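You operate a simulated robot arm through the tools that you are given. There is no shell and no other tool. Be economical: measure what you need, move in short steps, check, and stop when the job is done.

The job below is to be done with a simulated two-armed robot. You get a single attempt, and the scene is never put back.

JOB
Clamp the narrow brown board against the end stop; set the pink jig on it.
Fine: raise the stop, push the board up to it, then shut the clamp; hold the pink button box while you press its buttons.

Only the result counts: the job must be done as asked and must still hold three seconds after the hand-in. Knocking over, shifting, dropping, spilling or breaking anything else fails it.

ROBOT AND FRAMES
Two 6-joint arms with two-finger parallel grippers on one trunk, on a base that drives. Base frame: it is fixed to the floor where the robot stands at the start and does not move with it; the origin is under the middle of the robot, x ahead of it, y to its left, z up. Lengths are in mm, angles in rad, forces in N, time in s.
The left shoulder is at the start at [60, 187, 1197], the right one opposite. Places, roughly: pink box stop button [500, 0, 900]; end stop [400, 1000, 800]; pink box clamp button [400, 0, 900]; yellow clamp [600, 700, 1000]; face of the narrow brown board [400, 700, 900]; pink box lift button [400, 0, 900]; navy lamp switch [700, 1200, 1000]; navy lamp knob [700, 1200, 1000]; lift deck [500, -1000, 700]; navy lamp [750, 1250, 1000]; tall silver block [750, 1000, 1000]. Payload 1.57 kg a hand.
The tool frame of a hand sits at the grasp point between the pads (the TCP): z along the fingers, y along the line on which they close. The tips reach 30 mm beyond it. The gripper opens to 110 mm. The fingers are 24 mm wide and 12 mm thick; the gripper's body (48 by 112 mm) begins 78 mm behind the TCP.
Orientation is that of the tool frame in the base frame, as a unit quaternion [w, x, y, z]. With the fingers straight down and closing along the base's y, the tool's x points along the base's -x, its y along +y and its z along -z.

CONTROLS
- The arms move only by the tool jog_arm. It takes "left_series", "right_series" or both (then of equal length, played together; a hand with none holds still); each is a list of rows, each a list of 7 numbers: the opening in per cent of the stroke, from 0 (shut) to 100 (fully open), then the shift along the tool's x, y, z in mm, then the turn, a rotation vector about the tool's x, y, z in degrees. In form: [[jaw, x, y, z, wx, wy, wz], ...]. A call has 1 to 8 rows; each row is the pose to reach, as a shift and turn from the pose commanded when the call began, along the tool's axes at that moment. Rows are played at 5 a second. More than 50 mm and 0.15 rad between two rows, or a gripper value outside its range, and nothing of the call is played. Where a pose cannot be reached the arm comes as near as it can. A force on the tool above 70 N (or 10 N above the force at the start of the call, whichever is more), or a blocked arm, ends the call early, and 0.2 s more pass. The fingers move at their own pace (about 153 mm/s each) and stop on an object; they squeeze with about 30 N. The grip force told is the motor's: it shows also when the fingers shut on nothing. Time passes only in rows, and 0.2 s behind the last, so rows that repeat a pose let the fingers close. It gives the time, the measured TCP pose, the force on the tool (base axes), the opening and the grip force at its end, in the units of the frame above (readings bear some noise).
- Cameras (640 x 400 px; columns grow to the right, rows downward): "scene" is now at [12.6, 8.4, 1745.7]; the picture's right is [0.24, -0.97, 0.00], its down [-0.78, -0.19, -0.60] and it looks along [0.58, 0.14, -0.80] (base axes); focal length 269 px, centre (320, 200). "left" rides on the left gripper at [70, -16, -141] in its tool frame; the picture's right is [0.23, 0.97, 0.00], its down [-0.86, 0.20, -0.48] and it looks along [-0.47, 0.11, 0.88] (tool axes); focal length 222 px, centre (320, 200). "right" rides on the right gripper at [70, 16, -141] in its tool frame; the picture's right is [-0.23, 0.97, 0.00], its down [-0.86, -0.20, -0.48] and it looks along [-0.47, -0.11, 0.88] (tool axes); focal length 222 px, centre (320, 200). There is no depth. A picture from a camera that has moved, and an enlarged one, comes with that camera's place and axes in the base frame and with its lens. The place of the scene camera against the robot may be out by one fixed shift of up to 18 mm in any direction.
- camera(camera): a new picture of that camera. It takes no simulated time.
- raise_lower(by): slides the trunk up (or, below 0, down) by that many mm; the arms and the scene camera ride with it, the base frame stays. It gives what a move gives, with no picture.
- base_move(legs): drives the robot by 1 to 6 legs, each [ahead, left, turn to the left] in mm, mm and rad, along the robot's own axes; the way and the turn of a leg run together, so that a leg with both is an arc; at most 1500 mm and 3.142 rad a leg. The arms and the cameras ride along, it lands a little off, and it stops where it bumps. It gives what a move gives.
- pan_tilt(pan, tilt): turns the head with the scene camera to pan (to the left, within 1.501 rad either way) and tilt (down, from -0.506 to 1.204), counted from straight ahead of the robot. It gives what a move gives.
- zoom(camera, box): a new picture of the part [left, top, right, bottom] of that camera's present view, enlarged. It takes no simulated time.
- hand_in(): hands the job in; it is judged then, once.

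Go step by step. Nothing tells you exact positions but the pictures and the camera data: compare them with the known pose of the tool, close in by small moves and look again before you grip or let go. The budget is 120 turns and 100 pictures, counting those below and the enlarged ones. Unless the task says otherwise, let go and move clear before handing in, and close with one line.

The tools are called after "Request:" as name(argument=value, ...) on one line, values as JSON. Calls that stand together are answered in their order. jog_arm: Moves the arms, as the interface text tells. Its arguments: {"type":"object","properties":{"left_series":{"type":"array","items":{"type":"array","items":{"type":"number"}}},"right_series":{"type":"array","items":{"type":"array","items":{"type":"number"}}}},"required":[]} The other tools are called the same way: raise_lower (by) slides the trunk up or down; base_move (legs) drives the base; pan_tilt (pan, tilt) turns the head that bears the scene camera; camera (camera) takes a picture; zoom (camera, box) takes an enlarged picture of a part of a camera's view; hand_in () hands the job in.

At the start:

```text
time_s: 0.0
left_tcp_pos: [400.3, 396.2, 1174.8]
left_tool_rot: [0.0, -0.001, 1.0, 0.0]
left_wrist_force: [0.0, -0.6, -0.6]
left_grip_width: 110.2
left_gripper_force: 0.1
right_tcp_pos: [280.6, 10.5, 1204.0]
right_tool_rot: [0.0, 0.0, 1.0, 0.0]
right_wrist_force: [-1.1, -0.6, 0.0]
right_grip_width: 110.0
right_gripper_force: 0.1
trunk travel left (down, up): [-825.0, 165.0]
robot x, y, heading: [2.0, -2.5, -0.005]
head pan, tilt: [0.239, 0.93]
```

scene: 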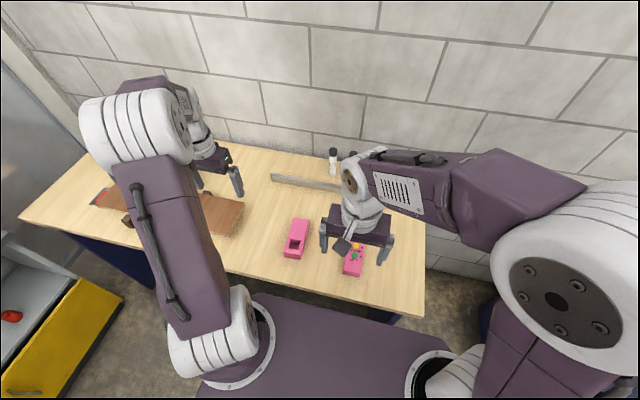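
right: 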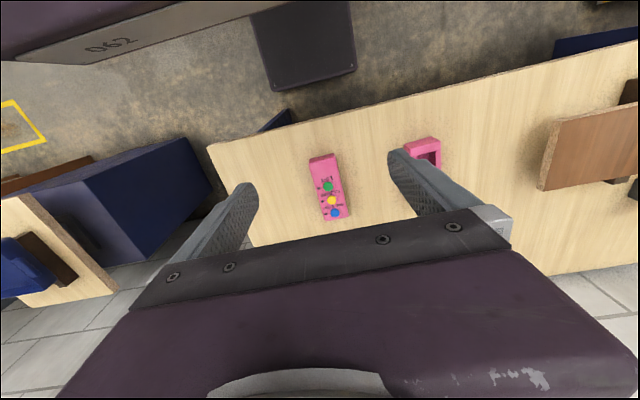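
left: 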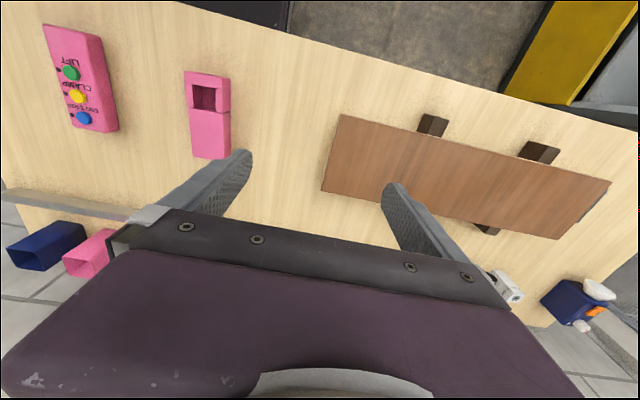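

I see a pink button box with three buttons, a pink jig block, and a brown board lying on dark supports further left. I'll look closer before moving.

Request:
zoom(camera="left", box=[300, 80, 640, 340])

Request:
zoom(camera="left", box=[0, 0, 260, 290])

Request:
pan_tilt(pan=0.9, tilt=0.75)

Request:
camera(camera="scene")

```text
1.54 times, centred on (470, 210) of left
camera zoom: at [330.1, 378.6, 1317.0], right [-0.23, 0.97, 0.0], down [0.86, 0.2, 0.48], along [0.47, 0.11, -0.88], focal length 342 px, centre (89, 185)
```

zoom: 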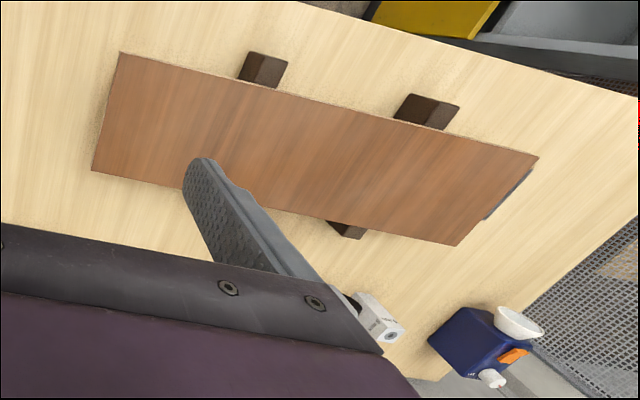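

```text
1.38 times, centred on (130, 145) of left
camera zoom: at [330.1, 378.6, 1317.0], right [-0.23, 0.97, 0.0], down [0.86, 0.2, 0.48], along [0.47, 0.11, -0.88], focal length 306 px, centre (582, 276)
```

zoom: 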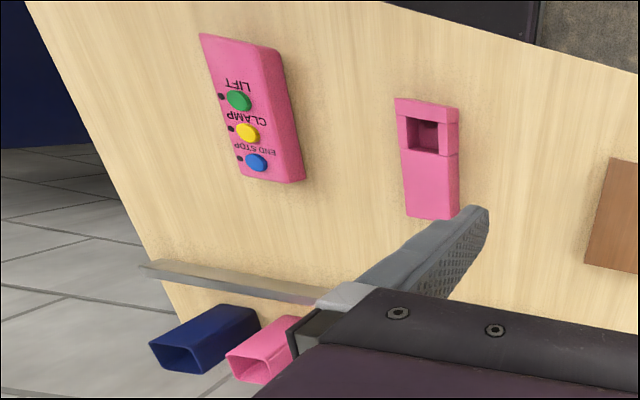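

```text
time_s: 1.0
left_tcp_pos: [400.5, 394.7, 1175.8]
left_tool_rot: [0.0, 0.0, 1.0, 0.0]
left_wrist_force: [-0.1, 0.1, -0.4]
left_grip_width: 109.9
left_gripper_force: 0.0
right_tcp_pos: [281.3, 10.8, 1203.9]
right_tool_rot: [0.001, 0.0, 1.0, 0.0]
right_wrist_force: [0.4, -0.3, 0.4]
right_grip_width: 110.0
right_gripper_force: 0.0
trunk travel left (down, up): [-825.0, 165.0]
robot x, y, heading: [-2.8, -1.2, 0.001]
head pan, tilt: [0.901, 0.75]
```

```text
94 pictures are left
camera scene: at [-7.7, 55.8, 1759.7], right [0.78, -0.62, 0.0], down [-0.42, -0.53, -0.73], along [0.45, 0.57, -0.68], focal length 269 px, centre (320, 200)
```

scene: 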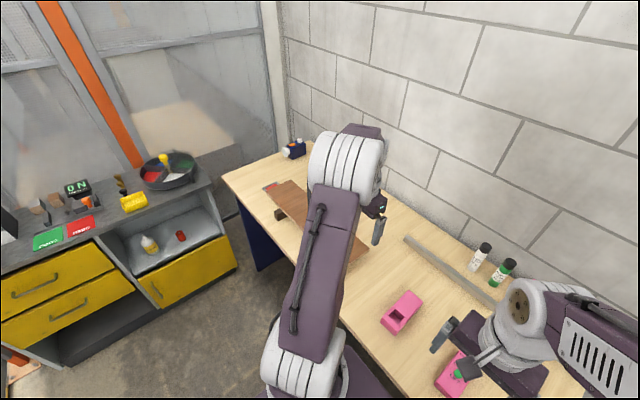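

The buttons appear near x 435–510, y≈-5. I'll lower the right hand to view the box more closely.

Request:
jog_arm(right_series=[[100, 0, -4, 50, 0, 0, 0], [100, 0, -8, 100, 0, 0, 0], [100, 0, -12, 150, 0, 0, 0], [100, 0, -15, 190, 0, 0, 0], [100, 0, -15, 190, 0, 0, 0]])

Request:
camera(camera="right")

```text
refused: row 1 steps farther than a row can; nothing moved
```

```text
93 pictures are left
camera right: at [211.4, 27.4, 1345.5], right [0.23, 0.97, 0.0], down [0.86, -0.2, 0.48], along [0.47, -0.11, -0.88], focal length 222 px, centre (320, 200)
```

right: 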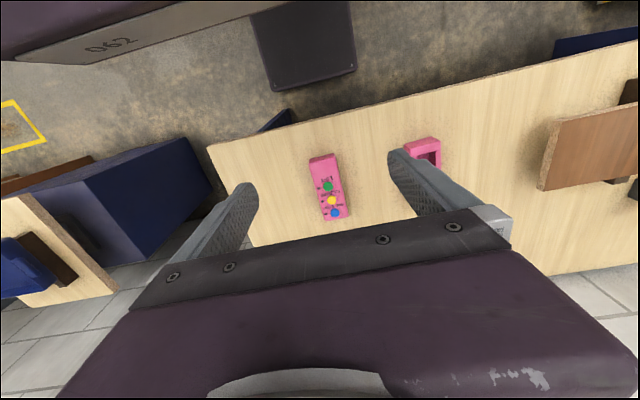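

A step of 50 plus sideways was too long. I'll use shorter steps.

Request:
jog_arm(right_series=[[100, 0, -4, 45, 0, 0, 0], [100, 0, -8, 90, 0, 0, 0], [100, 0, -12, 135, 0, 0, 0], [100, 0, -15, 180, 0, 0, 0], [100, 0, -15, 180, 0, 0, 0]])

Request:
camera(camera="right")

```text
time_s: 2.2
left_tcp_pos: [399.9, 394.9, 1174.4]
left_tool_rot: [-0.001, -0.001, 1.0, 0.001]
left_wrist_force: [0.3, 0.6, 0.3]
left_grip_width: 110.2
left_gripper_force: 0.1
right_tcp_pos: [281.7, -3.2, 1023.7]
right_tool_rot: [0.0, 0.001, 1.0, -0.001]
right_wrist_force: [0.2, 0.0, -0.2]
right_grip_width: 109.9
right_gripper_force: 0.0
trunk travel left (down, up): [-825.0, 165.0]
robot x, y, heading: [-0.3, 0.9, -0.003]
head pan, tilt: [0.901, 0.75]
```

```text
92 pictures are left
camera right: at [211.6, 13.1, 1164.8], right [0.23, 0.97, 0.0], down [0.85, -0.2, 0.48], along [0.47, -0.11, -0.88], focal length 222 px, centre (320, 200)
```

right: 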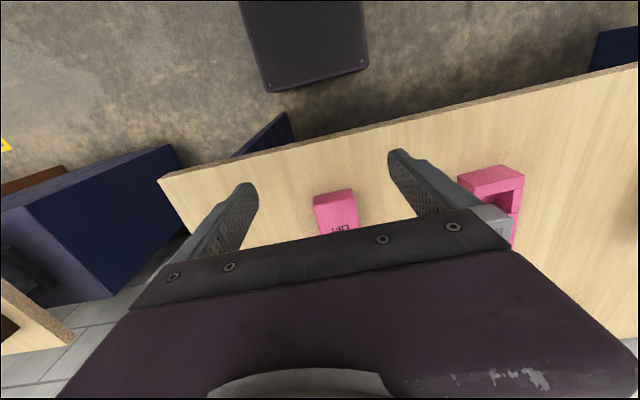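

The near end of the box is around x=375, y from -35 to 27. I'll zoom in for height details, from both hand cameras.

Request:
zoom(camera="right", box=[280, 170, 400, 245])

Request:
zoom(camera="left", box=[20, 10, 250, 170])

```text
5.33 times, centred on (340, 208) of right
camera zoom: at [211.6, 13.1, 1164.8], right [0.23, 0.97, 0.0], down [0.85, -0.2, 0.48], along [0.47, -0.11, -0.88], focal length 1185 px, centre (213, 160)
```

zoom: 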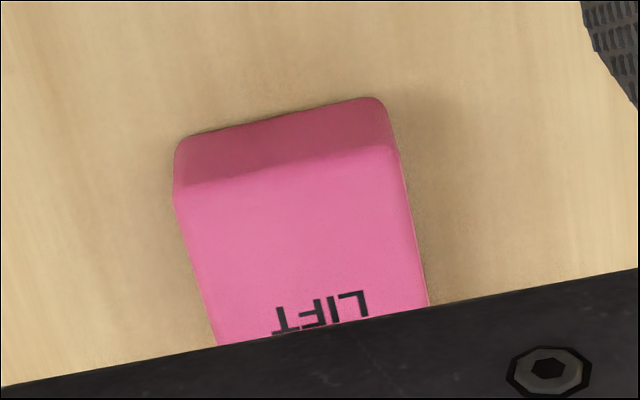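

```text
2.50 times, centred on (135, 90) of left
camera zoom: at [329.7, 378.5, 1317.2], right [-0.23, 0.97, 0.0], down [0.85, 0.2, 0.48], along [0.47, 0.11, -0.88], focal length 555 px, centre (782, 475)
```

zoom: 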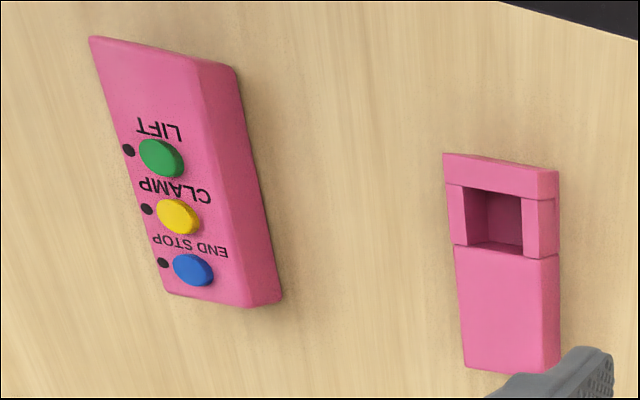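

The box is about 31 mm tall, its near end at x≈373, and its centre at y≈-4. I'll bring the right hand over the near end, tilted back, and look.

Request:
jog_arm(right_series=[[100, -40, 0, 15, 0, -8, 0], [100, -80, 0, 35, 0, -15, 0], [100, -108, 0, 60, 0, -15, 0], [100, -108, 0, 80, 0, -15, 0], [100, -108, 0, 80, 0, -15, 0]])

Request:
camera(camera="right")

Request:
pan_tilt(pan=0.1, tilt=1.0)

Request:
camera(camera="scene")

```text
time_s: 3.4
left_tcp_pos: [399.7, 394.9, 1175.1]
left_tool_rot: [0.0, 0.0, 1.0, 0.0]
left_wrist_force: [-0.3, 0.0, -0.1]
left_grip_width: 110.1
left_gripper_force: 0.0
right_tcp_pos: [388.1, -3.4, 945.1]
right_tool_rot: [0.13, 0.0, 0.991, 0.0]
right_wrist_force: [0.7, 0.1, 0.3]
right_grip_width: 110.0
right_gripper_force: 0.1
trunk travel left (down, up): [-825.0, 165.0]
robot x, y, heading: [1.9, -3.5, 0.0]
head pan, tilt: [0.901, 0.75]
```

```text
89 pictures are left
camera right: at [284.0, 14.2, 1062.6], right [0.22, 0.97, 0.06], down [0.7, -0.2, 0.68], along [0.68, -0.11, -0.73], focal length 222 px, centre (320, 200)
```

right: 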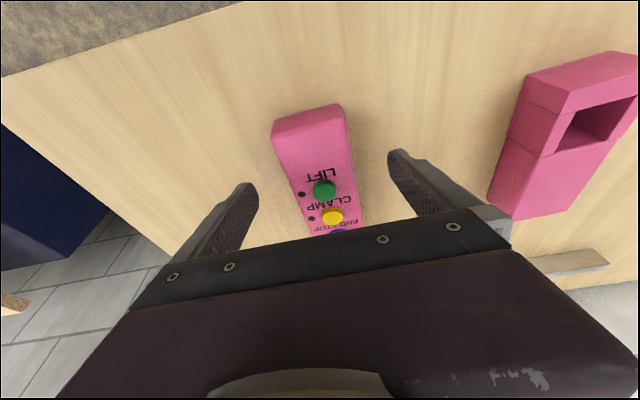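

```text
time_s: 4.6
left_tcp_pos: [400.5, 395.4, 1175.7]
left_tool_rot: [-0.001, 0.0, 1.0, 0.0]
left_wrist_force: [0.2, 0.7, 0.3]
left_grip_width: 110.1
left_gripper_force: 0.1
right_tcp_pos: [388.9, -2.5, 944.9]
right_tool_rot: [0.13, 0.0, 0.991, 0.0]
right_wrist_force: [0.6, 0.0, 0.7]
right_grip_width: 110.0
right_gripper_force: 0.0
trunk travel left (down, up): [-825.0, 165.0]
robot x, y, heading: [-0.8, 2.0, -0.003]
head pan, tilt: [0.099, 1.0]
```

```text
88 pictures are left
camera scene: at [10.0, -1.9, 1740.6], right [0.1, -0.99, 0.0], down [-0.84, -0.08, -0.54], along [0.54, 0.05, -0.84], focal length 269 px, centre (320, 200)
```

scene: 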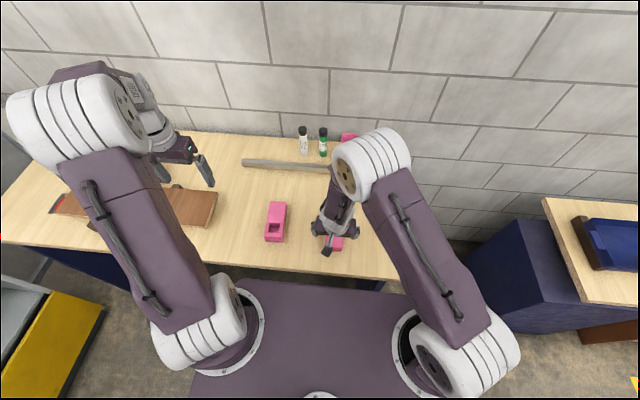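

The box axis runs along x at y≈-4. I'll lower the right hand onto the near end and close.

Request:
jog_arm(right_series=[[100, 6, -1, 30, 0, 0, 0], [100, 12.9, -1, 59.7, 0, 0, 0], [75, 12.9, -1, 59.7, 0, 0, 0], [50, 12.9, -1, 59.7, 0, 0, 0], [45, 12.9, -1, 59.7, 0, 0, 0], [45, 12.9, -1, 59.7, 0, 0, 0]])

Request:
camera(camera="right")

```text
time_s: 5.1
left_tcp_pos: [395.6, 394.2, 1176.0]
left_tool_rot: [0.002, 0.001, 1.0, 0.0]
left_wrist_force: [-0.8, -0.5, 0.0]
left_grip_width: 110.0
left_gripper_force: 0.1
right_tcp_pos: [384.6, -2.0, 911.8]
right_tool_rot: [0.133, 0.0, 0.991, 0.001]
right_wrist_force: [-18.0, -0.6, 38.2]
right_grip_width: 109.8
right_gripper_force: 0.1
trunk travel left (down, up): [-825.0, 165.0]
robot x, y, heading: [-0.5, -4.8, -0.001]
head pan, tilt: [0.099, 1.0]
stopped in row 2 (right hand): the force on the tool passed its limit (the readings are from after the stop); the commanded pose is now the measured one
```

```text
87 pictures are left
camera right: at [280.9, 11.9, 1029.5], right [0.22, 0.97, 0.06], down [0.7, -0.2, 0.69], along [0.68, -0.11, -0.72], focal length 222 px, centre (320, 200)
```

right: 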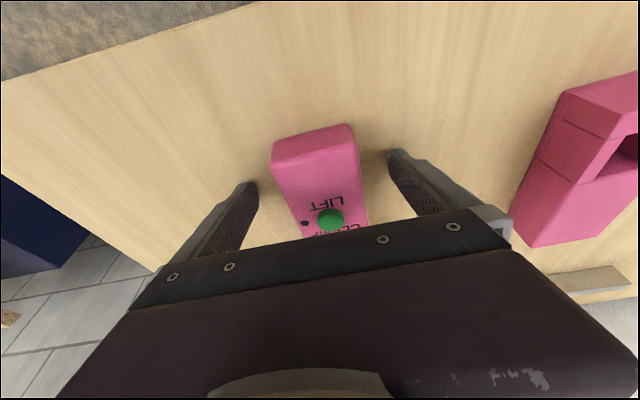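

The fingertips met the table at about z=880, so the table is higher than stated (and this reconciles the camera estimates): box near end x≈355, buttons at x≈413, 449, 483 with z≈912. I'll back up slightly and close.

Request:
jog_arm(right_series=[[100, 0, 0, -5, 0, 0, 0], [100, 12.5, 0, -7, 0, 0, 0], [75, 12.5, 0, -7, 0, 0, 0], [60, 12.5, 0, -7, 0, 0, 0], [45, 12.5, 0, -7, 0, 0, 0], [40, 12.5, 0, -7, 0, 0, 0]])

Request:
camera(camera="right")

Request:
zoom(camera="left", box=[20, 10, 250, 170])

```text
time_s: 6.5
left_tcp_pos: [400.7, 393.6, 1174.5]
left_tool_rot: [-0.001, 0.001, 1.0, 0.0]
left_wrist_force: [-0.4, 0.6, 0.0]
left_grip_width: 109.9
left_gripper_force: 0.0
right_tcp_pos: [376.1, -3.9, 912.2]
right_tool_rot: [0.131, 0.0, 0.991, -0.003]
right_wrist_force: [0.1, -0.7, -0.6]
right_grip_width: 57.7
right_gripper_force: 30.1
trunk travel left (down, up): [-825.0, 165.0]
robot x, y, heading: [-1.5, 0.1, -0.002]
head pan, tilt: [0.099, 1.0]
```

```text
86 pictures are left
camera right: at [273.0, 13.3, 1030.6], right [0.22, 0.97, 0.05], down [0.7, -0.2, 0.68], along [0.68, -0.11, -0.73], focal length 222 px, centre (320, 200)
```

right: 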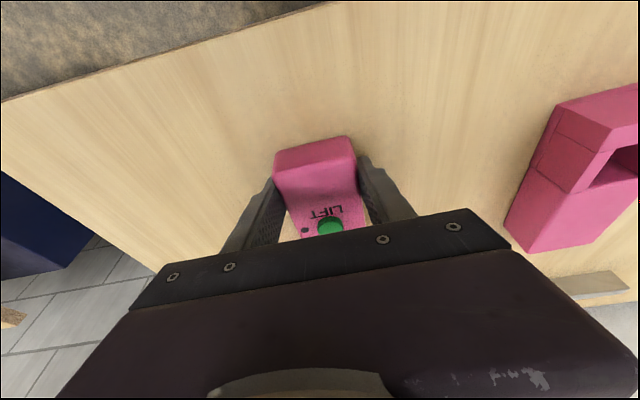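

```text
2.50 times, centred on (135, 90) of left
camera zoom: at [330.6, 378.3, 1316.6], right [-0.23, 0.97, 0.0], down [0.86, 0.2, 0.48], along [0.47, 0.11, -0.88], focal length 555 px, centre (782, 475)
```

zoom: 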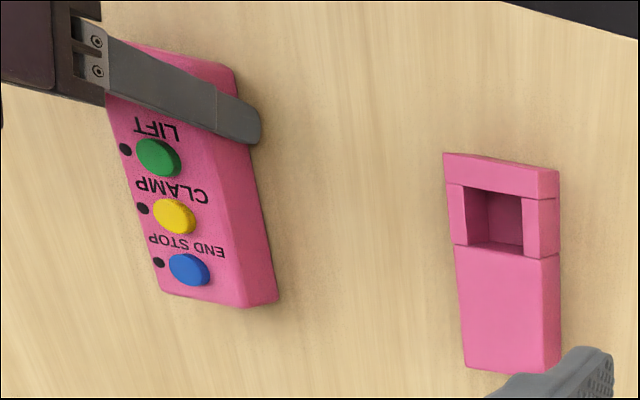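

The box is held. Now I'll bring the left hand, shut and tilted away from the right arm, toward a spot left of the blue END STOP button at about (481, -1).

Request:
jog_arm(left_series=[[60, -10, -37, 17, 7, 0, 0], [30, -20, -74, 34, 14, 0, 0], [0, -30, -110, 51, 20, 0, 0], [0, -40, -147, 68, 20, 0, 0], [0, -50, -184, 85, 20, 0, 0], [0, -60, -220, 102, 20, 0, 0], [0, -70, -257, 119, 20, 0, 0], [0, -81, -294, 135, 20, 0, 0]])

Request:
camera(camera="scene")

Request:
camera(camera="left")

```text
time_s: 8.3
left_tcp_pos: [481.1, 99.5, 1040.7]
left_tool_rot: [-0.001, 0.0, 0.985, -0.174]
left_wrist_force: [0.4, -0.3, 0.4]
left_grip_width: 0.0
left_gripper_force: 21.4
right_tcp_pos: [377.9, -4.6, 912.5]
right_tool_rot: [0.13, 0.001, 0.992, -0.002]
right_wrist_force: [-0.2, 0.4, 0.2]
right_grip_width: 57.6
right_gripper_force: 29.9
trunk travel left (down, up): [-825.0, 165.0]
robot x, y, heading: [-0.4, 1.0, -0.001]
head pan, tilt: [0.099, 1.0]
```

```text
84 pictures are left
camera scene: at [11.4, -3.9, 1740.7], right [0.1, -1.0, 0.0], down [-0.84, -0.08, -0.54], along [0.54, 0.05, -0.84], focal length 269 px, centre (320, 200)
```

scene: 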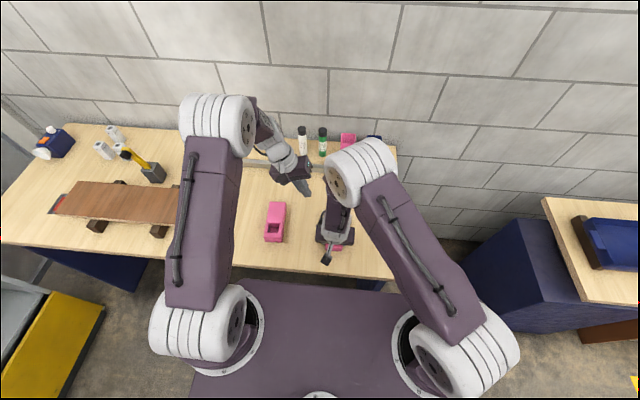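

```text
83 pictures are left
camera left: at [411.6, 132.8, 1179.5], right [-0.23, 0.92, -0.33], down [0.86, 0.35, 0.38], along [0.47, -0.2, -0.86], focal length 222 px, centre (320, 200)
```

left: 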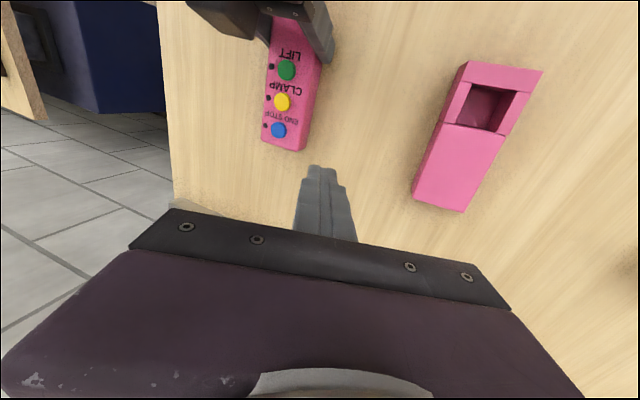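

The blue button is at about (481, -5). I'll hover the left fingertips about 30 mm above it.

Request:
jog_arm(left_series=[[0, 0, -25, 32, 0, 0, 0], [0, 0, -50, 64, 0, 0, 0], [0, 0, -76, 97, 0, 0, 0], [0, 0, -76, 97, 0, 0, 0]])

Request:
camera(camera="left")

Request:
camera(camera="scene")

```text
time_s: 9.3
left_tcp_pos: [480.6, -5.2, 975.3]
left_tool_rot: [0.0, 0.0, 0.985, -0.174]
left_wrist_force: [0.1, -0.5, -0.2]
left_grip_width: 0.0
left_gripper_force: 21.6
right_tcp_pos: [376.7, -3.8, 912.3]
right_tool_rot: [0.13, 0.0, 0.991, -0.002]
right_wrist_force: [0.0, -0.9, 0.2]
right_grip_width: 57.7
right_gripper_force: 30.0
trunk travel left (down, up): [-825.0, 165.0]
robot x, y, heading: [-2.4, -4.2, 0.001]
head pan, tilt: [0.099, 1.0]
```

```text
82 pictures are left
camera left: at [412.1, 27.7, 1113.8], right [-0.23, 0.92, -0.33], down [0.86, 0.35, 0.38], along [0.47, -0.2, -0.86], focal length 222 px, centre (320, 200)
```

left: 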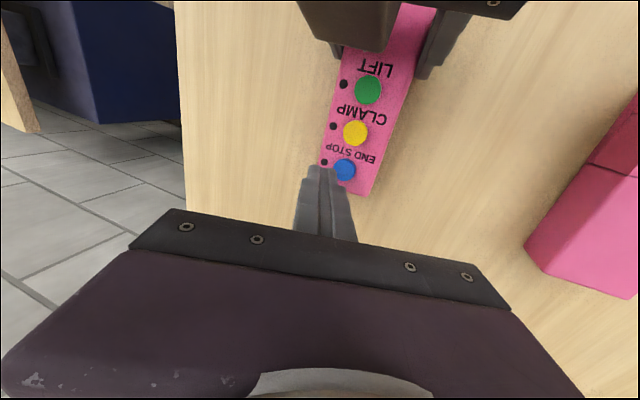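

```text
81 pictures are left
camera scene: at [10.5, -1.7, 1740.6], right [0.1, -1.0, 0.0], down [-0.84, -0.08, -0.54], along [0.54, 0.05, -0.84], focal length 269 px, centre (320, 200)
```

scene: 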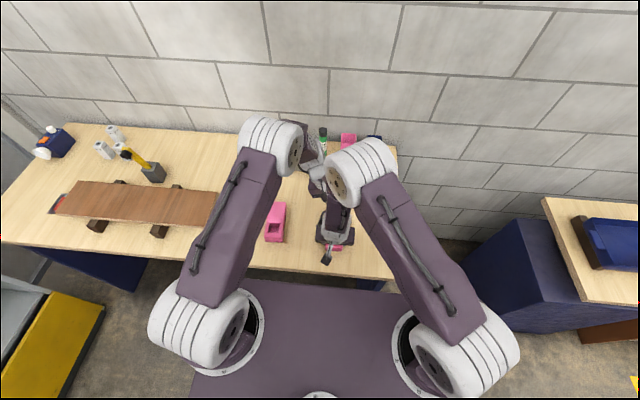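

Aligned within a couple of mm. I'll press straight down in small steps.

Request:
jog_arm(left_series=[[0, 0, 6.8, 18.8, 0, 0, 0], [0, 0, 9.6, 26.3, 0, 0, 0], [0, 0, 10.3, 28.2, 0, 0, 0], [0, 0, 10.9, 30.1, 0, 0, 0], [0, 0, 10.9, 30.1, 0, 0, 0]])

Request:
zoom(camera="left", box=[260, 40, 460, 240])

```text
time_s: 10.5
left_tcp_pos: [481.7, -5.1, 944.7]
left_tool_rot: [0.002, 0.0, 0.985, -0.175]
left_wrist_force: [-5.4, -3.0, 46.7]
left_grip_width: 0.0
left_gripper_force: 21.3
right_tcp_pos: [377.2, -2.7, 914.4]
right_tool_rot: [0.133, 0.0, 0.991, -0.002]
right_wrist_force: [15.3, 3.3, -15.2]
right_grip_width: 57.7
right_gripper_force: 29.9
trunk travel left (down, up): [-825.0, 165.0]
robot x, y, heading: [0.7, -0.3, 0.004]
head pan, tilt: [0.099, 1.0]
```

```text
2.00 times, centred on (360, 140) of left
camera zoom: at [410.4, 28.5, 1083.7], right [-0.23, 0.91, -0.34], down [0.85, 0.35, 0.38], along [0.47, -0.2, -0.86], focal length 444 px, centre (240, 320)
```

zoom: 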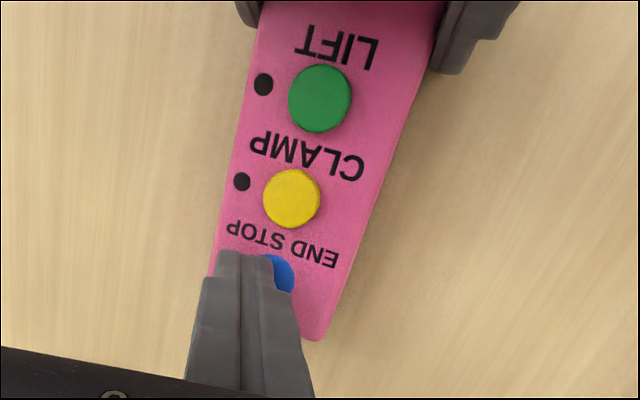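

The force rose to 47 N at z≈912. I'll lift off and check the indicator and the stop.

Request:
jog_arm(left_series=[[0, 0, -6.8, -18.8, 0, 0, 0], [0, 0, -10.9, -30.1, 0, 0, 0], [0, 0, -10.9, -30.1, 0, 0, 0]])

Request:
zoom(camera="left", box=[260, 40, 460, 240])

Request:
zoom(camera="scene", box=[0, 100, 240, 250])

```text
time_s: 11.3
left_tcp_pos: [479.7, -4.4, 974.7]
left_tool_rot: [-0.001, 0.001, 0.985, -0.173]
left_wrist_force: [0.0, -0.7, 0.0]
left_grip_width: 0.1
left_gripper_force: 21.8
right_tcp_pos: [375.8, -2.3, 912.6]
right_tool_rot: [0.131, 0.001, 0.991, -0.003]
right_wrist_force: [-1.0, 2.4, 4.9]
right_grip_width: 57.5
right_gripper_force: 30.2
trunk travel left (down, up): [-825.0, 165.0]
robot x, y, heading: [0.2, 0.1, 0.001]
head pan, tilt: [0.099, 1.0]
```

```text
2.00 times, centred on (360, 140) of left
camera zoom: at [409.7, 29.1, 1113.0], right [-0.23, 0.92, -0.33], down [0.86, 0.35, 0.38], along [0.46, -0.2, -0.86], focal length 444 px, centre (240, 320)
```

zoom: 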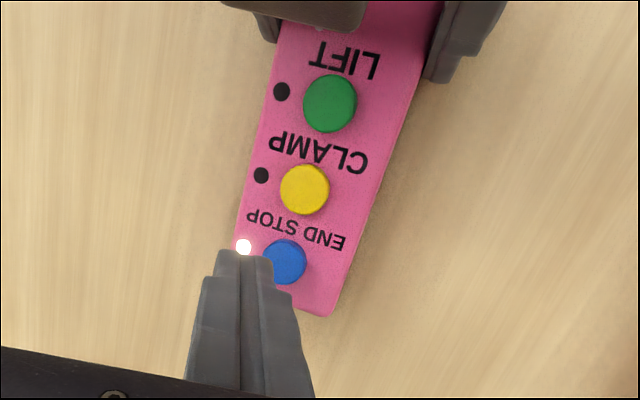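

```text
2.67 times, centred on (120, 175) of scene
camera zoom: at [9.3, -1.8, 1740.5], right [0.1, -1.0, 0.0], down [-0.84, -0.08, -0.54], along [0.54, 0.05, -0.84], focal length 718 px, centre (853, 267)
```

zoom: 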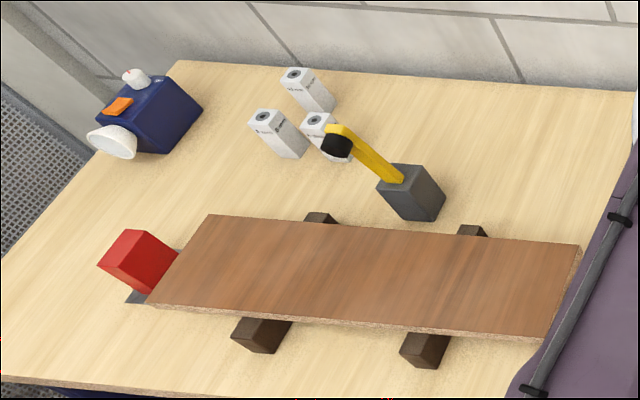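

END STOP is lit and the red stop has risen. Now I'll withdraw both hands, then drive left to push the board.

Request:
jog_arm(left_series=[[0, 0, -11, -31, 0, 0, 0], [0, 10, 25, -65, 0, 0, 0], [0, 20, 60, -97, 0, 0, 0], [0, 30, 90, -130, 0, 0, 0], [0, 40, 120, -162, 0, 0, 0], [0, 50, 150, -195, 0, 0, 0]], right_series=[[70, 0, 0, 0, 0, 0, 0], [100, 0, 0, 0, 0, 0, 0], [100, 0, 0, -30, 0, 0, 0], [100, 0, 0, -75, 0, 0, 0], [100, 0, 0, -120, 0, 0, 0], [100, 0, 0, -165, 0, 0, 0]])

Request:
base_move(legs=[[0, 300, 0]])

Request:
camera(camera="left")

Request:
camera(camera="scene")

```text
refused: row 2 steps farther than a row can; nothing moved
```

```text
time_s: 13.3
left_tcp_pos: [481.4, 294.6, 973.6]
left_tool_rot: [0.0, 0.002, 0.985, -0.174]
left_wrist_force: [0.4, -0.6, 0.7]
left_grip_width: 0.0
left_gripper_force: 21.2
right_tcp_pos: [377.1, 294.7, 912.2]
right_tool_rot: [0.132, 0.002, 0.991, -0.002]
right_wrist_force: [1.2, -0.2, 0.4]
right_grip_width: 57.6
right_gripper_force: 30.4
trunk travel left (down, up): [-825.0, 165.0]
robot x, y, heading: [-0.7, 303.1, -0.002]
head pan, tilt: [0.099, 1.0]
```

```text
77 pictures are left
camera left: at [411.7, 326.6, 1113.1], right [-0.22, 0.92, -0.33], down [0.86, 0.35, 0.38], along [0.46, -0.2, -0.86], focal length 222 px, centre (320, 200)
```

left: 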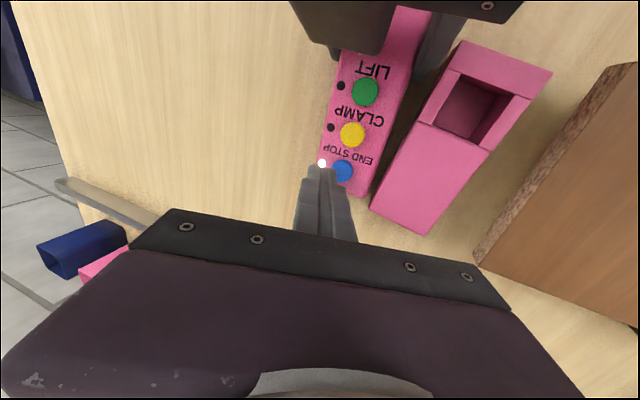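

```text
76 pictures are left
camera scene: at [11.2, 296.9, 1740.6], right [0.09, -1.0, 0.0], down [-0.84, -0.08, -0.54], along [0.54, 0.05, -0.84], focal length 269 px, centre (320, 200)
```

scene: 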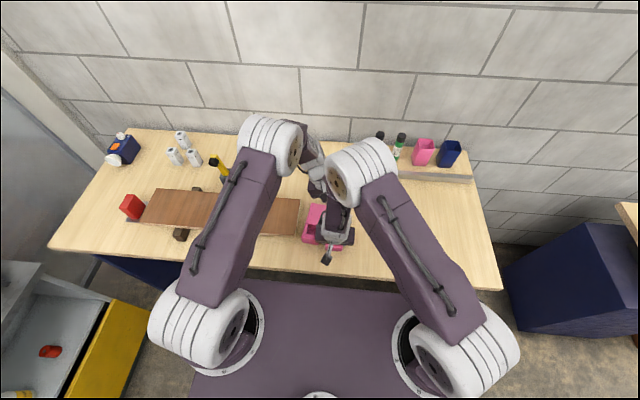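

My mistake: the arm call was refused because a row was too long, but I had already batched the base drive with it. So the gripped box was dragged 300 mm to the left and nudged the jig along. Nothing toppled, and the jig stands short of the board. I'll drive straight back to return the box to its place, and won't batch dependent moves again.

Request:
base_move(legs=[[0, -299, 0]])

```text
time_s: 15.4
left_tcp_pos: [478.7, -3.3, 974.4]
left_tool_rot: [-0.001, 0.002, 0.985, -0.175]
left_wrist_force: [-0.4, -0.6, 0.8]
left_grip_width: 0.1
left_gripper_force: 21.3
right_tcp_pos: [375.2, -3.4, 914.0]
right_tool_rot: [0.132, 0.002, 0.991, -0.003]
right_wrist_force: [-1.1, 1.6, 2.5]
right_grip_width: 57.8
right_gripper_force: 30.4
trunk travel left (down, up): [-825.0, 165.0]
robot x, y, heading: [-2.9, 1.1, -0.006]
head pan, tilt: [0.099, 1.0]
```

The box is back at its starting spot (TCP within a couple of mm). Now I'll open the right hand, and withdraw both with shorter steps.

Request:
jog_arm(left_series=[[0, 0, -11, -31, 0, 0, 0], [0, 5, 15, -60, 0, 0, 0], [0, 10, 40, -90, 0, 0, 0], [0, 15, 65, -118, 0, 0, 0], [0, 20, 95, -145, 0, 0, 0], [0, 25, 125, -172, 0, 0, 0]], right_series=[[70, 0, 0, 0, 0, 0, 0], [100, 0, 0, 0, 0, 0, 0], [100, 0, 0, -30, 0, 0, 0], [100, 0, 0, -70, 0, 0, 0], [100, 0, 0, -110, 0, 0, 0], [100, 0, 0, -150, 0, 0, 0]])

Request:
camera(camera="scene")

Request:
camera(camera="left")

```text
time_s: 16.8
left_tcp_pos: [454.7, 174.0, 1092.2]
left_tool_rot: [-0.001, 0.003, 0.985, -0.174]
left_wrist_force: [0.3, 0.3, 0.1]
left_grip_width: 0.0
left_gripper_force: 21.1
right_tcp_pos: [335.1, -2.5, 1058.4]
right_tool_rot: [0.133, 0.002, 0.991, -0.004]
right_wrist_force: [-0.1, -0.5, -0.1]
right_grip_width: 109.9
right_gripper_force: 0.0
trunk travel left (down, up): [-825.0, 165.0]
robot x, y, heading: [-2.5, -0.2, -0.006]
head pan, tilt: [0.099, 1.0]
```

```text
75 pictures are left
camera scene: at [7.2, 0.3, 1740.5], right [0.09, -1.0, 0.0], down [-0.84, -0.08, -0.54], along [0.54, 0.05, -0.84], focal length 269 px, centre (320, 200)
```

scene: 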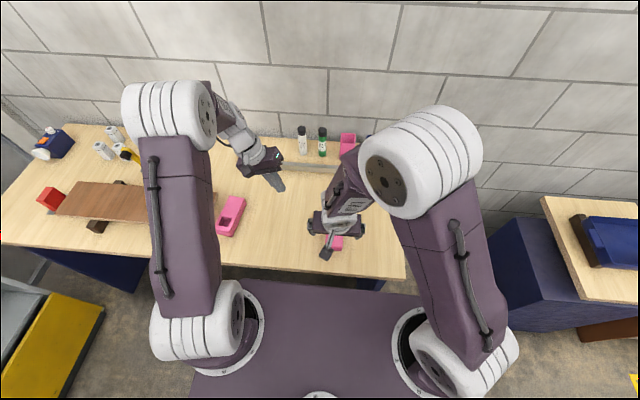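

```text
74 pictures are left
camera left: at [385.4, 207.7, 1232.6], right [-0.22, 0.92, -0.33], down [0.86, 0.35, 0.38], along [0.46, -0.2, -0.86], focal length 222 px, centre (320, 200)
```

left: 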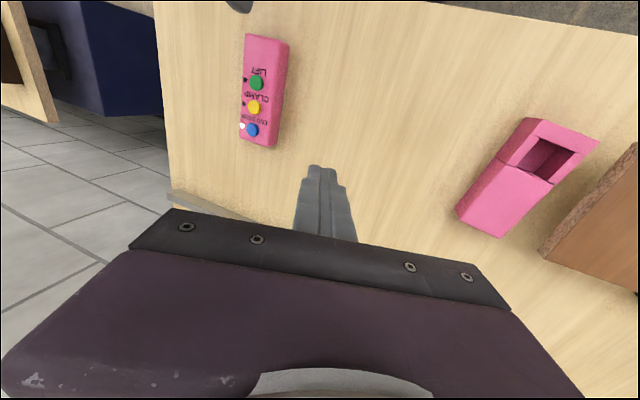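

The box is back where it was, and the jig stands turned slightly at about (440, 370), in front of the board's right end. I'll drive left to move the jig out of the way with the right hand.

Request:
base_move(legs=[[0, 330, 0]])

Request:
camera(camera="right")

Request:
camera(camera="left")

```text
time_s: 18.9
left_tcp_pos: [461.2, 498.9, 1092.6]
left_tool_rot: [-0.001, 0.005, 0.985, -0.172]
left_wrist_force: [-0.9, -0.1, 0.1]
left_grip_width: 0.3
left_gripper_force: 21.7
right_tcp_pos: [340.8, 323.2, 1057.0]
right_tool_rot: [0.13, 0.006, 0.991, -0.002]
right_wrist_force: [0.6, -1.1, 0.3]
right_grip_width: 109.7
right_gripper_force: 0.1
trunk travel left (down, up): [-825.0, 165.0]
robot x, y, heading: [0.9, 331.1, -0.008]
head pan, tilt: [0.099, 1.0]
```

```text
73 pictures are left
camera right: at [236.5, 341.6, 1174.8], right [0.23, 0.97, 0.06], down [0.7, -0.21, 0.68], along [0.68, -0.12, -0.73], focal length 222 px, centre (320, 200)
```

right: 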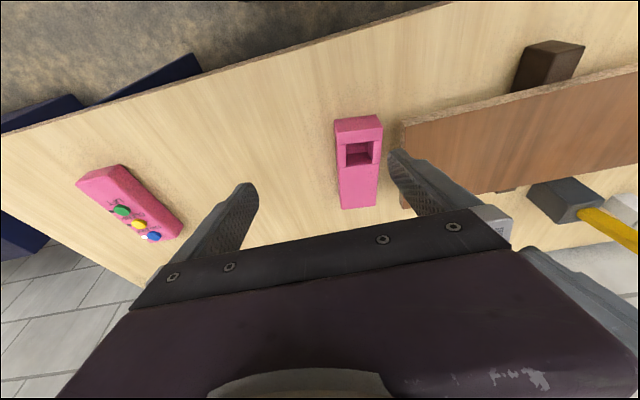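

```text
72 pictures are left
camera left: at [391.7, 533.1, 1232.3], right [-0.22, 0.92, -0.33], down [0.86, 0.34, 0.38], along [0.46, -0.2, -0.86], focal length 222 px, centre (320, 200)
```

left: 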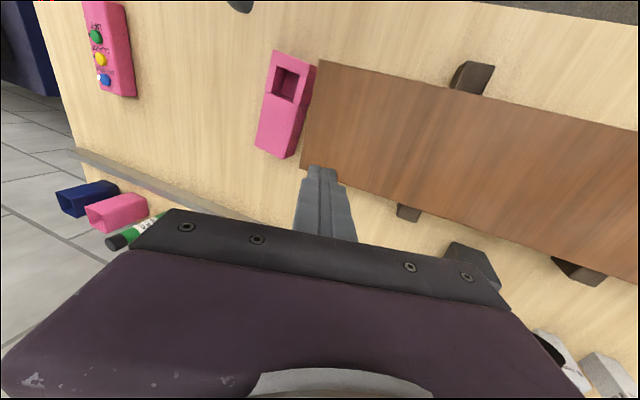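

Let me zoom in on the jig and gap to the board.

Request:
zoom(camera="right", box=[300, 90, 460, 220])

Request:
zoom(camera="left", box=[230, 30, 400, 200])

```text
3.08 times, centred on (380, 155) of right
camera zoom: at [236.5, 341.6, 1174.8], right [0.23, 0.97, 0.06], down [0.7, -0.21, 0.68], along [0.68, -0.12, -0.73], focal length 684 px, centre (135, 338)
```

zoom: 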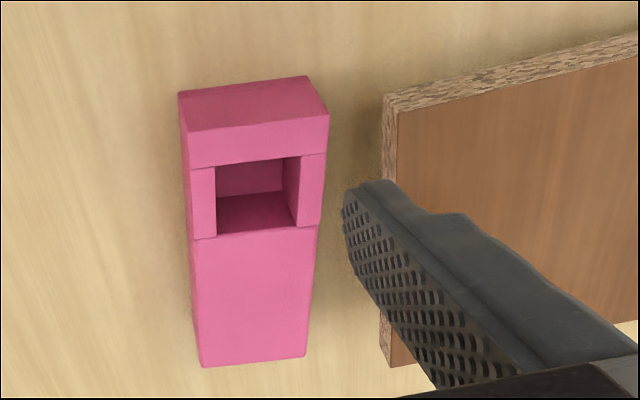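

```text
2.35 times, centred on (315, 115) of left
camera zoom: at [391.7, 533.1, 1232.3], right [-0.22, 0.92, -0.33], down [0.86, 0.34, 0.38], along [0.46, -0.2, -0.86], focal length 523 px, centre (332, 400)
```

zoom: 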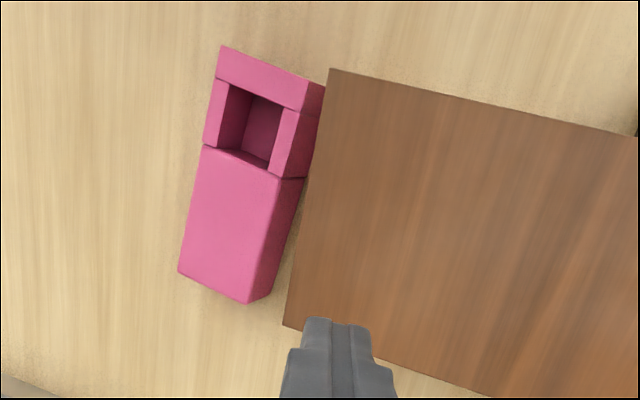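

The jig is about 135×55×42 mm, centred near (440, 365), turned about -8°, with roughly 20 mm of clearance to the board. I'll position the right hand straight above it.

Request:
jog_arm(right_series=[[70, -25, 12, 18, 0, 6, 0], [70, -50, 24, 36, 0, 12, 0], [70, -75, 36, 54, 0, 15, 0], [70, -88, 41, 65, 0, 15, 0], [70, -88, 41, 65, 0, 15, 0]])

Request:
jog_arm(right_series=[[70, 0, 0, 20, 0, 0, 4], [70, 0, 0, 40, 0, 0, 8], [70, 0, 0, 40, 0, 0, 8]])

Request:
camera(camera="right")

```text
time_s: 20.1
left_tcp_pos: [461.6, 500.7, 1092.6]
left_tool_rot: [-0.002, 0.006, 0.985, -0.175]
left_wrist_force: [-0.3, -0.1, -0.4]
left_grip_width: 0.0
left_gripper_force: 21.2
right_tcp_pos: [442.7, 362.6, 1017.5]
right_tool_rot: [-0.001, 0.007, 1.0, -0.001]
right_wrist_force: [0.3, 0.6, 0.6]
right_grip_width: 77.0
right_gripper_force: 0.0
trunk travel left (down, up): [-825.0, 165.0]
robot x, y, heading: [4.4, 333.1, -0.011]
head pan, tilt: [0.099, 1.0]
```

```text
time_s: 20.9
left_tcp_pos: [460.9, 501.2, 1093.4]
left_tool_rot: [-0.001, 0.006, 0.985, -0.173]
left_wrist_force: [0.5, 0.5, 0.3]
left_grip_width: 0.1
left_gripper_force: 21.2
right_tcp_pos: [442.0, 363.9, 977.8]
right_tool_rot: [0.001, 0.076, 0.997, -0.002]
right_wrist_force: [0.4, 0.3, 0.0]
right_grip_width: 76.8
right_gripper_force: 0.1
trunk travel left (down, up): [-825.0, 165.0]
robot x, y, heading: [4.7, 333.7, -0.005]
head pan, tilt: [0.099, 1.0]
```

```text
69 pictures are left
camera right: at [376.0, 391.0, 1118.2], right [0.37, 0.93, 0.0], down [0.81, -0.32, 0.48], along [0.45, -0.18, -0.88], focal length 222 px, centre (320, 200)
```

right: 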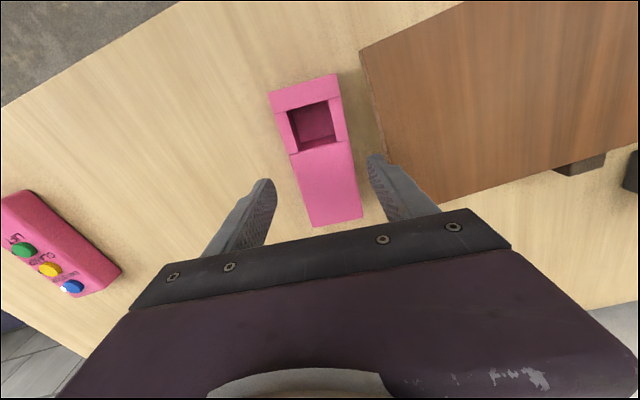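

Centred to within a few mm. I'll narrow the opening, lower, and close on the jig.

Request:
jog_arm(right_series=[[61, 0, 3, 0, 0, 0, 0], [61, 0, 3, 28, 0, 0, 0], [61, 0, 3, 54, 0, 0, 0], [45, 0, 3, 54, 0, 0, 0], [35, 0, 3, 54, 0, 0, 0], [35, 0, 3, 54, 0, 0, 0]])

Request:
camera(camera="right")

```text
time_s: 22.4
left_tcp_pos: [460.8, 500.7, 1092.3]
left_tool_rot: [-0.001, 0.006, 0.985, -0.174]
left_wrist_force: [0.3, -0.3, -0.3]
left_grip_width: 0.0
left_gripper_force: 21.2
right_tcp_pos: [444.6, 367.0, 922.7]
right_tool_rot: [0.001, 0.076, 0.997, -0.002]
right_wrist_force: [1.3, -1.2, 7.6]
right_grip_width: 57.4
right_gripper_force: 29.9
trunk travel left (down, up): [-825.0, 165.0]
robot x, y, heading: [-0.2, 331.3, -0.009]
head pan, tilt: [0.099, 1.0]
```

```text
68 pictures are left
camera right: at [377.7, 394.1, 1063.9], right [0.37, 0.93, 0.0], down [0.81, -0.32, 0.48], along [0.45, -0.18, -0.88], focal length 222 px, centre (320, 200)
```

right: 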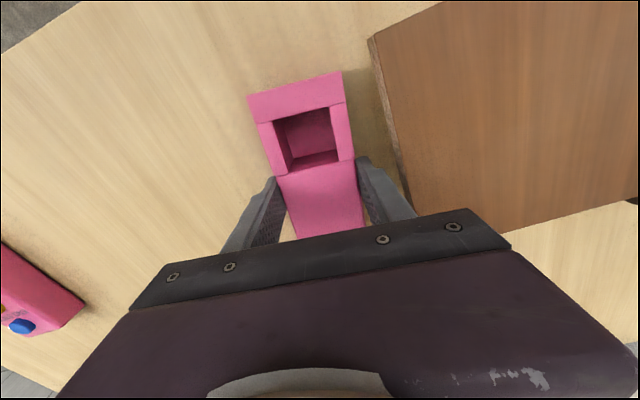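

The jig is gripped (57 mm). I'll lift it slightly, carry it back to around y=200, square it, and set it down.

Request:
jog_arm(right_series=[[35, 0, 0, -30, 0, 0, 0], [35, -4, -30, -45, 0, 0, -3], [35, -11, -70, -45, 0, 0, -6], [35, -18, -115, -45, 0, 0, -8], [35, -25, -160, -45, 0, 0, -8], [35, -25, -163, -10, 0, 0, -8], [35, -25, -163, -1, 0, 0, -8], [35, -25, -163, 0, 0, 0, -8]])

Request:
camera(camera="right")

```text
time_s: 24.1
left_tcp_pos: [460.9, 499.8, 1093.8]
left_tool_rot: [-0.001, 0.006, 0.985, -0.174]
left_wrist_force: [-0.1, 0.0, -0.6]
left_grip_width: 0.3
left_gripper_force: 21.1
right_tcp_pos: [442.7, 200.6, 925.7]
right_tool_rot: [0.0, 0.006, 1.0, -0.002]
right_wrist_force: [-0.2, 0.4, -1.8]
right_grip_width: 57.5
right_gripper_force: 30.4
trunk travel left (down, up): [-825.0, 165.0]
robot x, y, heading: [-1.3, 330.0, -0.01]
head pan, tilt: [0.099, 1.0]
```

```text
67 pictures are left
camera right: at [373.3, 219.0, 1065.5], right [0.24, 0.97, 0.0], down [0.85, -0.21, 0.48], along [0.47, -0.12, -0.88], focal length 222 px, centre (320, 200)
```

right: 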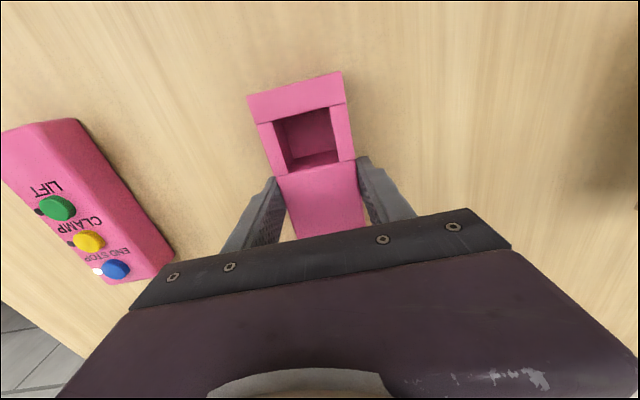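

It still hangs about 3 mm up. I'll ease it down, then release and rise.

Request:
jog_arm(right_series=[[35, 0, 0, 2, 0, 0, 0], [35, 0, 0, 4, 0, 0, 0], [35, 0, 0, 4, 0, 0, 0]])

```text
time_s: 24.9
left_tcp_pos: [459.9, 500.9, 1093.7]
left_tool_rot: [-0.001, 0.007, 0.985, -0.175]
left_wrist_force: [0.2, 0.4, 0.2]
left_grip_width: 0.1
left_gripper_force: 21.0
right_tcp_pos: [443.2, 203.1, 921.4]
right_tool_rot: [0.003, 0.006, 1.0, -0.001]
right_wrist_force: [3.2, -6.1, 26.4]
right_grip_width: 57.9
right_gripper_force: 30.2
trunk travel left (down, up): [-825.0, 165.0]
robot x, y, heading: [4.0, 333.6, -0.012]
head pan, tilt: [0.099, 1.0]
```

The jig is down. I'll release and raise the right hand while the left comes upright to the right of the board's end.

Request:
jog_arm(left_series=[[0, 3, -18, 28, -5, 0, 0], [0, 6, -36, 56, -10, 0, 0], [0, 9, -54, 84, -15, 0, 0], [0, 11, -72, 112, -20, 0, 0], [0, 11, -77, 127, -20, 0, 0], [0, 11, -77, 127, -20, 0, 0]], right_series=[[60, 0, 0, -2, 0, 0, 0], [80, 0, 0, -2, 0, 0, 0], [80, 0, 0, -40, 0, 0, 0], [80, 20, 0, -85, 0, 0, 0], [80, 50, -20, -120, 0, 0, 0], [80, 80, -40, -145, 0, 0, 0]])

Request:
camera(camera="left")

Request:
camera(camera="scene")

```text
refused: row 5 steps farther than a row can; nothing moved
```

```text
66 pictures are left
camera left: at [389.9, 534.6, 1232.9], right [-0.21, 0.92, -0.33], down [0.86, 0.34, 0.38], along [0.46, -0.2, -0.86], focal length 222 px, centre (320, 200)
```

left: 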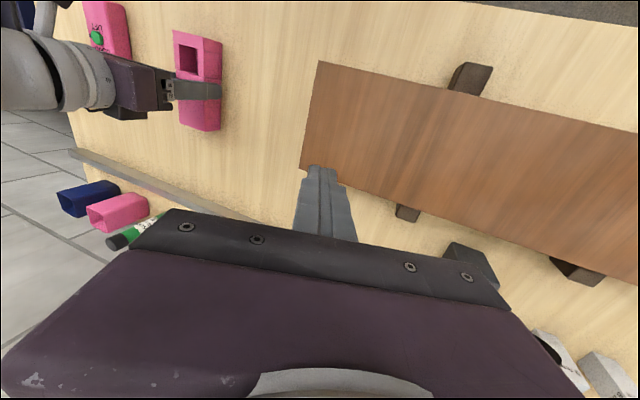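

```text
65 pictures are left
camera scene: at [10.1, 329.9, 1740.9], right [0.09, -1.0, 0.0], down [-0.84, -0.07, -0.54], along [0.54, 0.05, -0.84], focal length 269 px, centre (320, 200)
```

scene: 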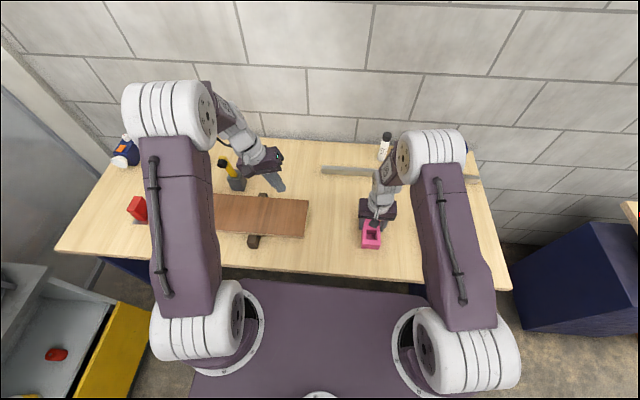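

One right-hand step was just over the limit. Resending with shorter steps.

Request:
jog_arm(left_series=[[0, 3, -18, 28, -5, 0, 0], [0, 6, -36, 56, -10, 0, 0], [0, 9, -54, 84, -15, 0, 0], [0, 11, -72, 112, -20, 0, 0], [0, 11, -77, 127, -20, 0, 0], [0, 11, -77, 127, -20, 0, 0]], right_series=[[60, 0, 0, -2, 0, 0, 0], [80, 0, 0, -2, 0, 0, 0], [80, 0, 0, -40, 0, 0, 0], [80, 10, 0, -80, 0, 0, 0], [80, 35, -10, -110, 0, 0, 0], [80, 60, -20, -140, 0, 0, 0]])

Request:
camera(camera="left")

Request:
camera(camera="right")

```text
time_s: 26.4
left_tcp_pos: [448.6, 383.8, 1001.3]
left_tool_rot: [-0.001, 0.007, 1.0, 0.0]
left_wrist_force: [0.1, 1.1, 0.0]
left_grip_width: 0.1
left_gripper_force: 21.5
right_tcp_pos: [382.5, 184.2, 1060.8]
right_tool_rot: [0.001, 0.006, 1.0, -0.002]
right_wrist_force: [0.1, 0.3, 0.0]
right_grip_width: 87.9
right_gripper_force: 0.1
trunk travel left (down, up): [-825.0, 165.0]
robot x, y, heading: [1.9, 332.9, -0.006]
head pan, tilt: [0.099, 1.0]
```

```text
64 pictures are left
camera left: at [377.8, 369.3, 1142.4], right [-0.21, 0.98, 0.0], down [0.86, 0.19, 0.48], along [0.47, 0.1, -0.88], focal length 222 px, centre (320, 200)
```

left: 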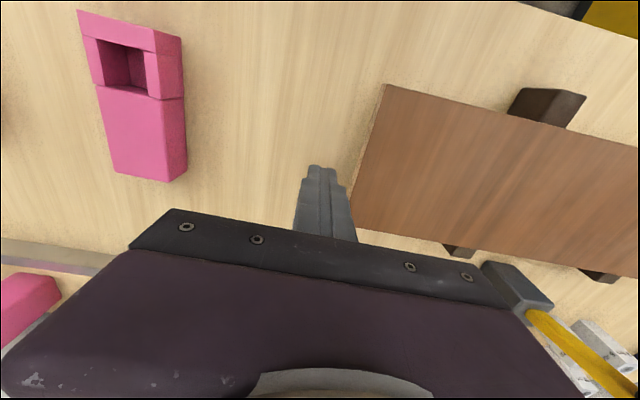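

```text
63 pictures are left
camera right: at [312.8, 201.9, 1200.7], right [0.24, 0.97, 0.0], down [0.85, -0.21, 0.48], along [0.47, -0.12, -0.88], focal length 222 px, centre (320, 200)
```

right: 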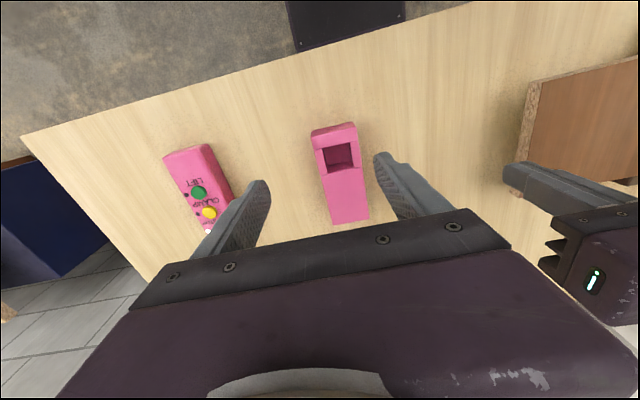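

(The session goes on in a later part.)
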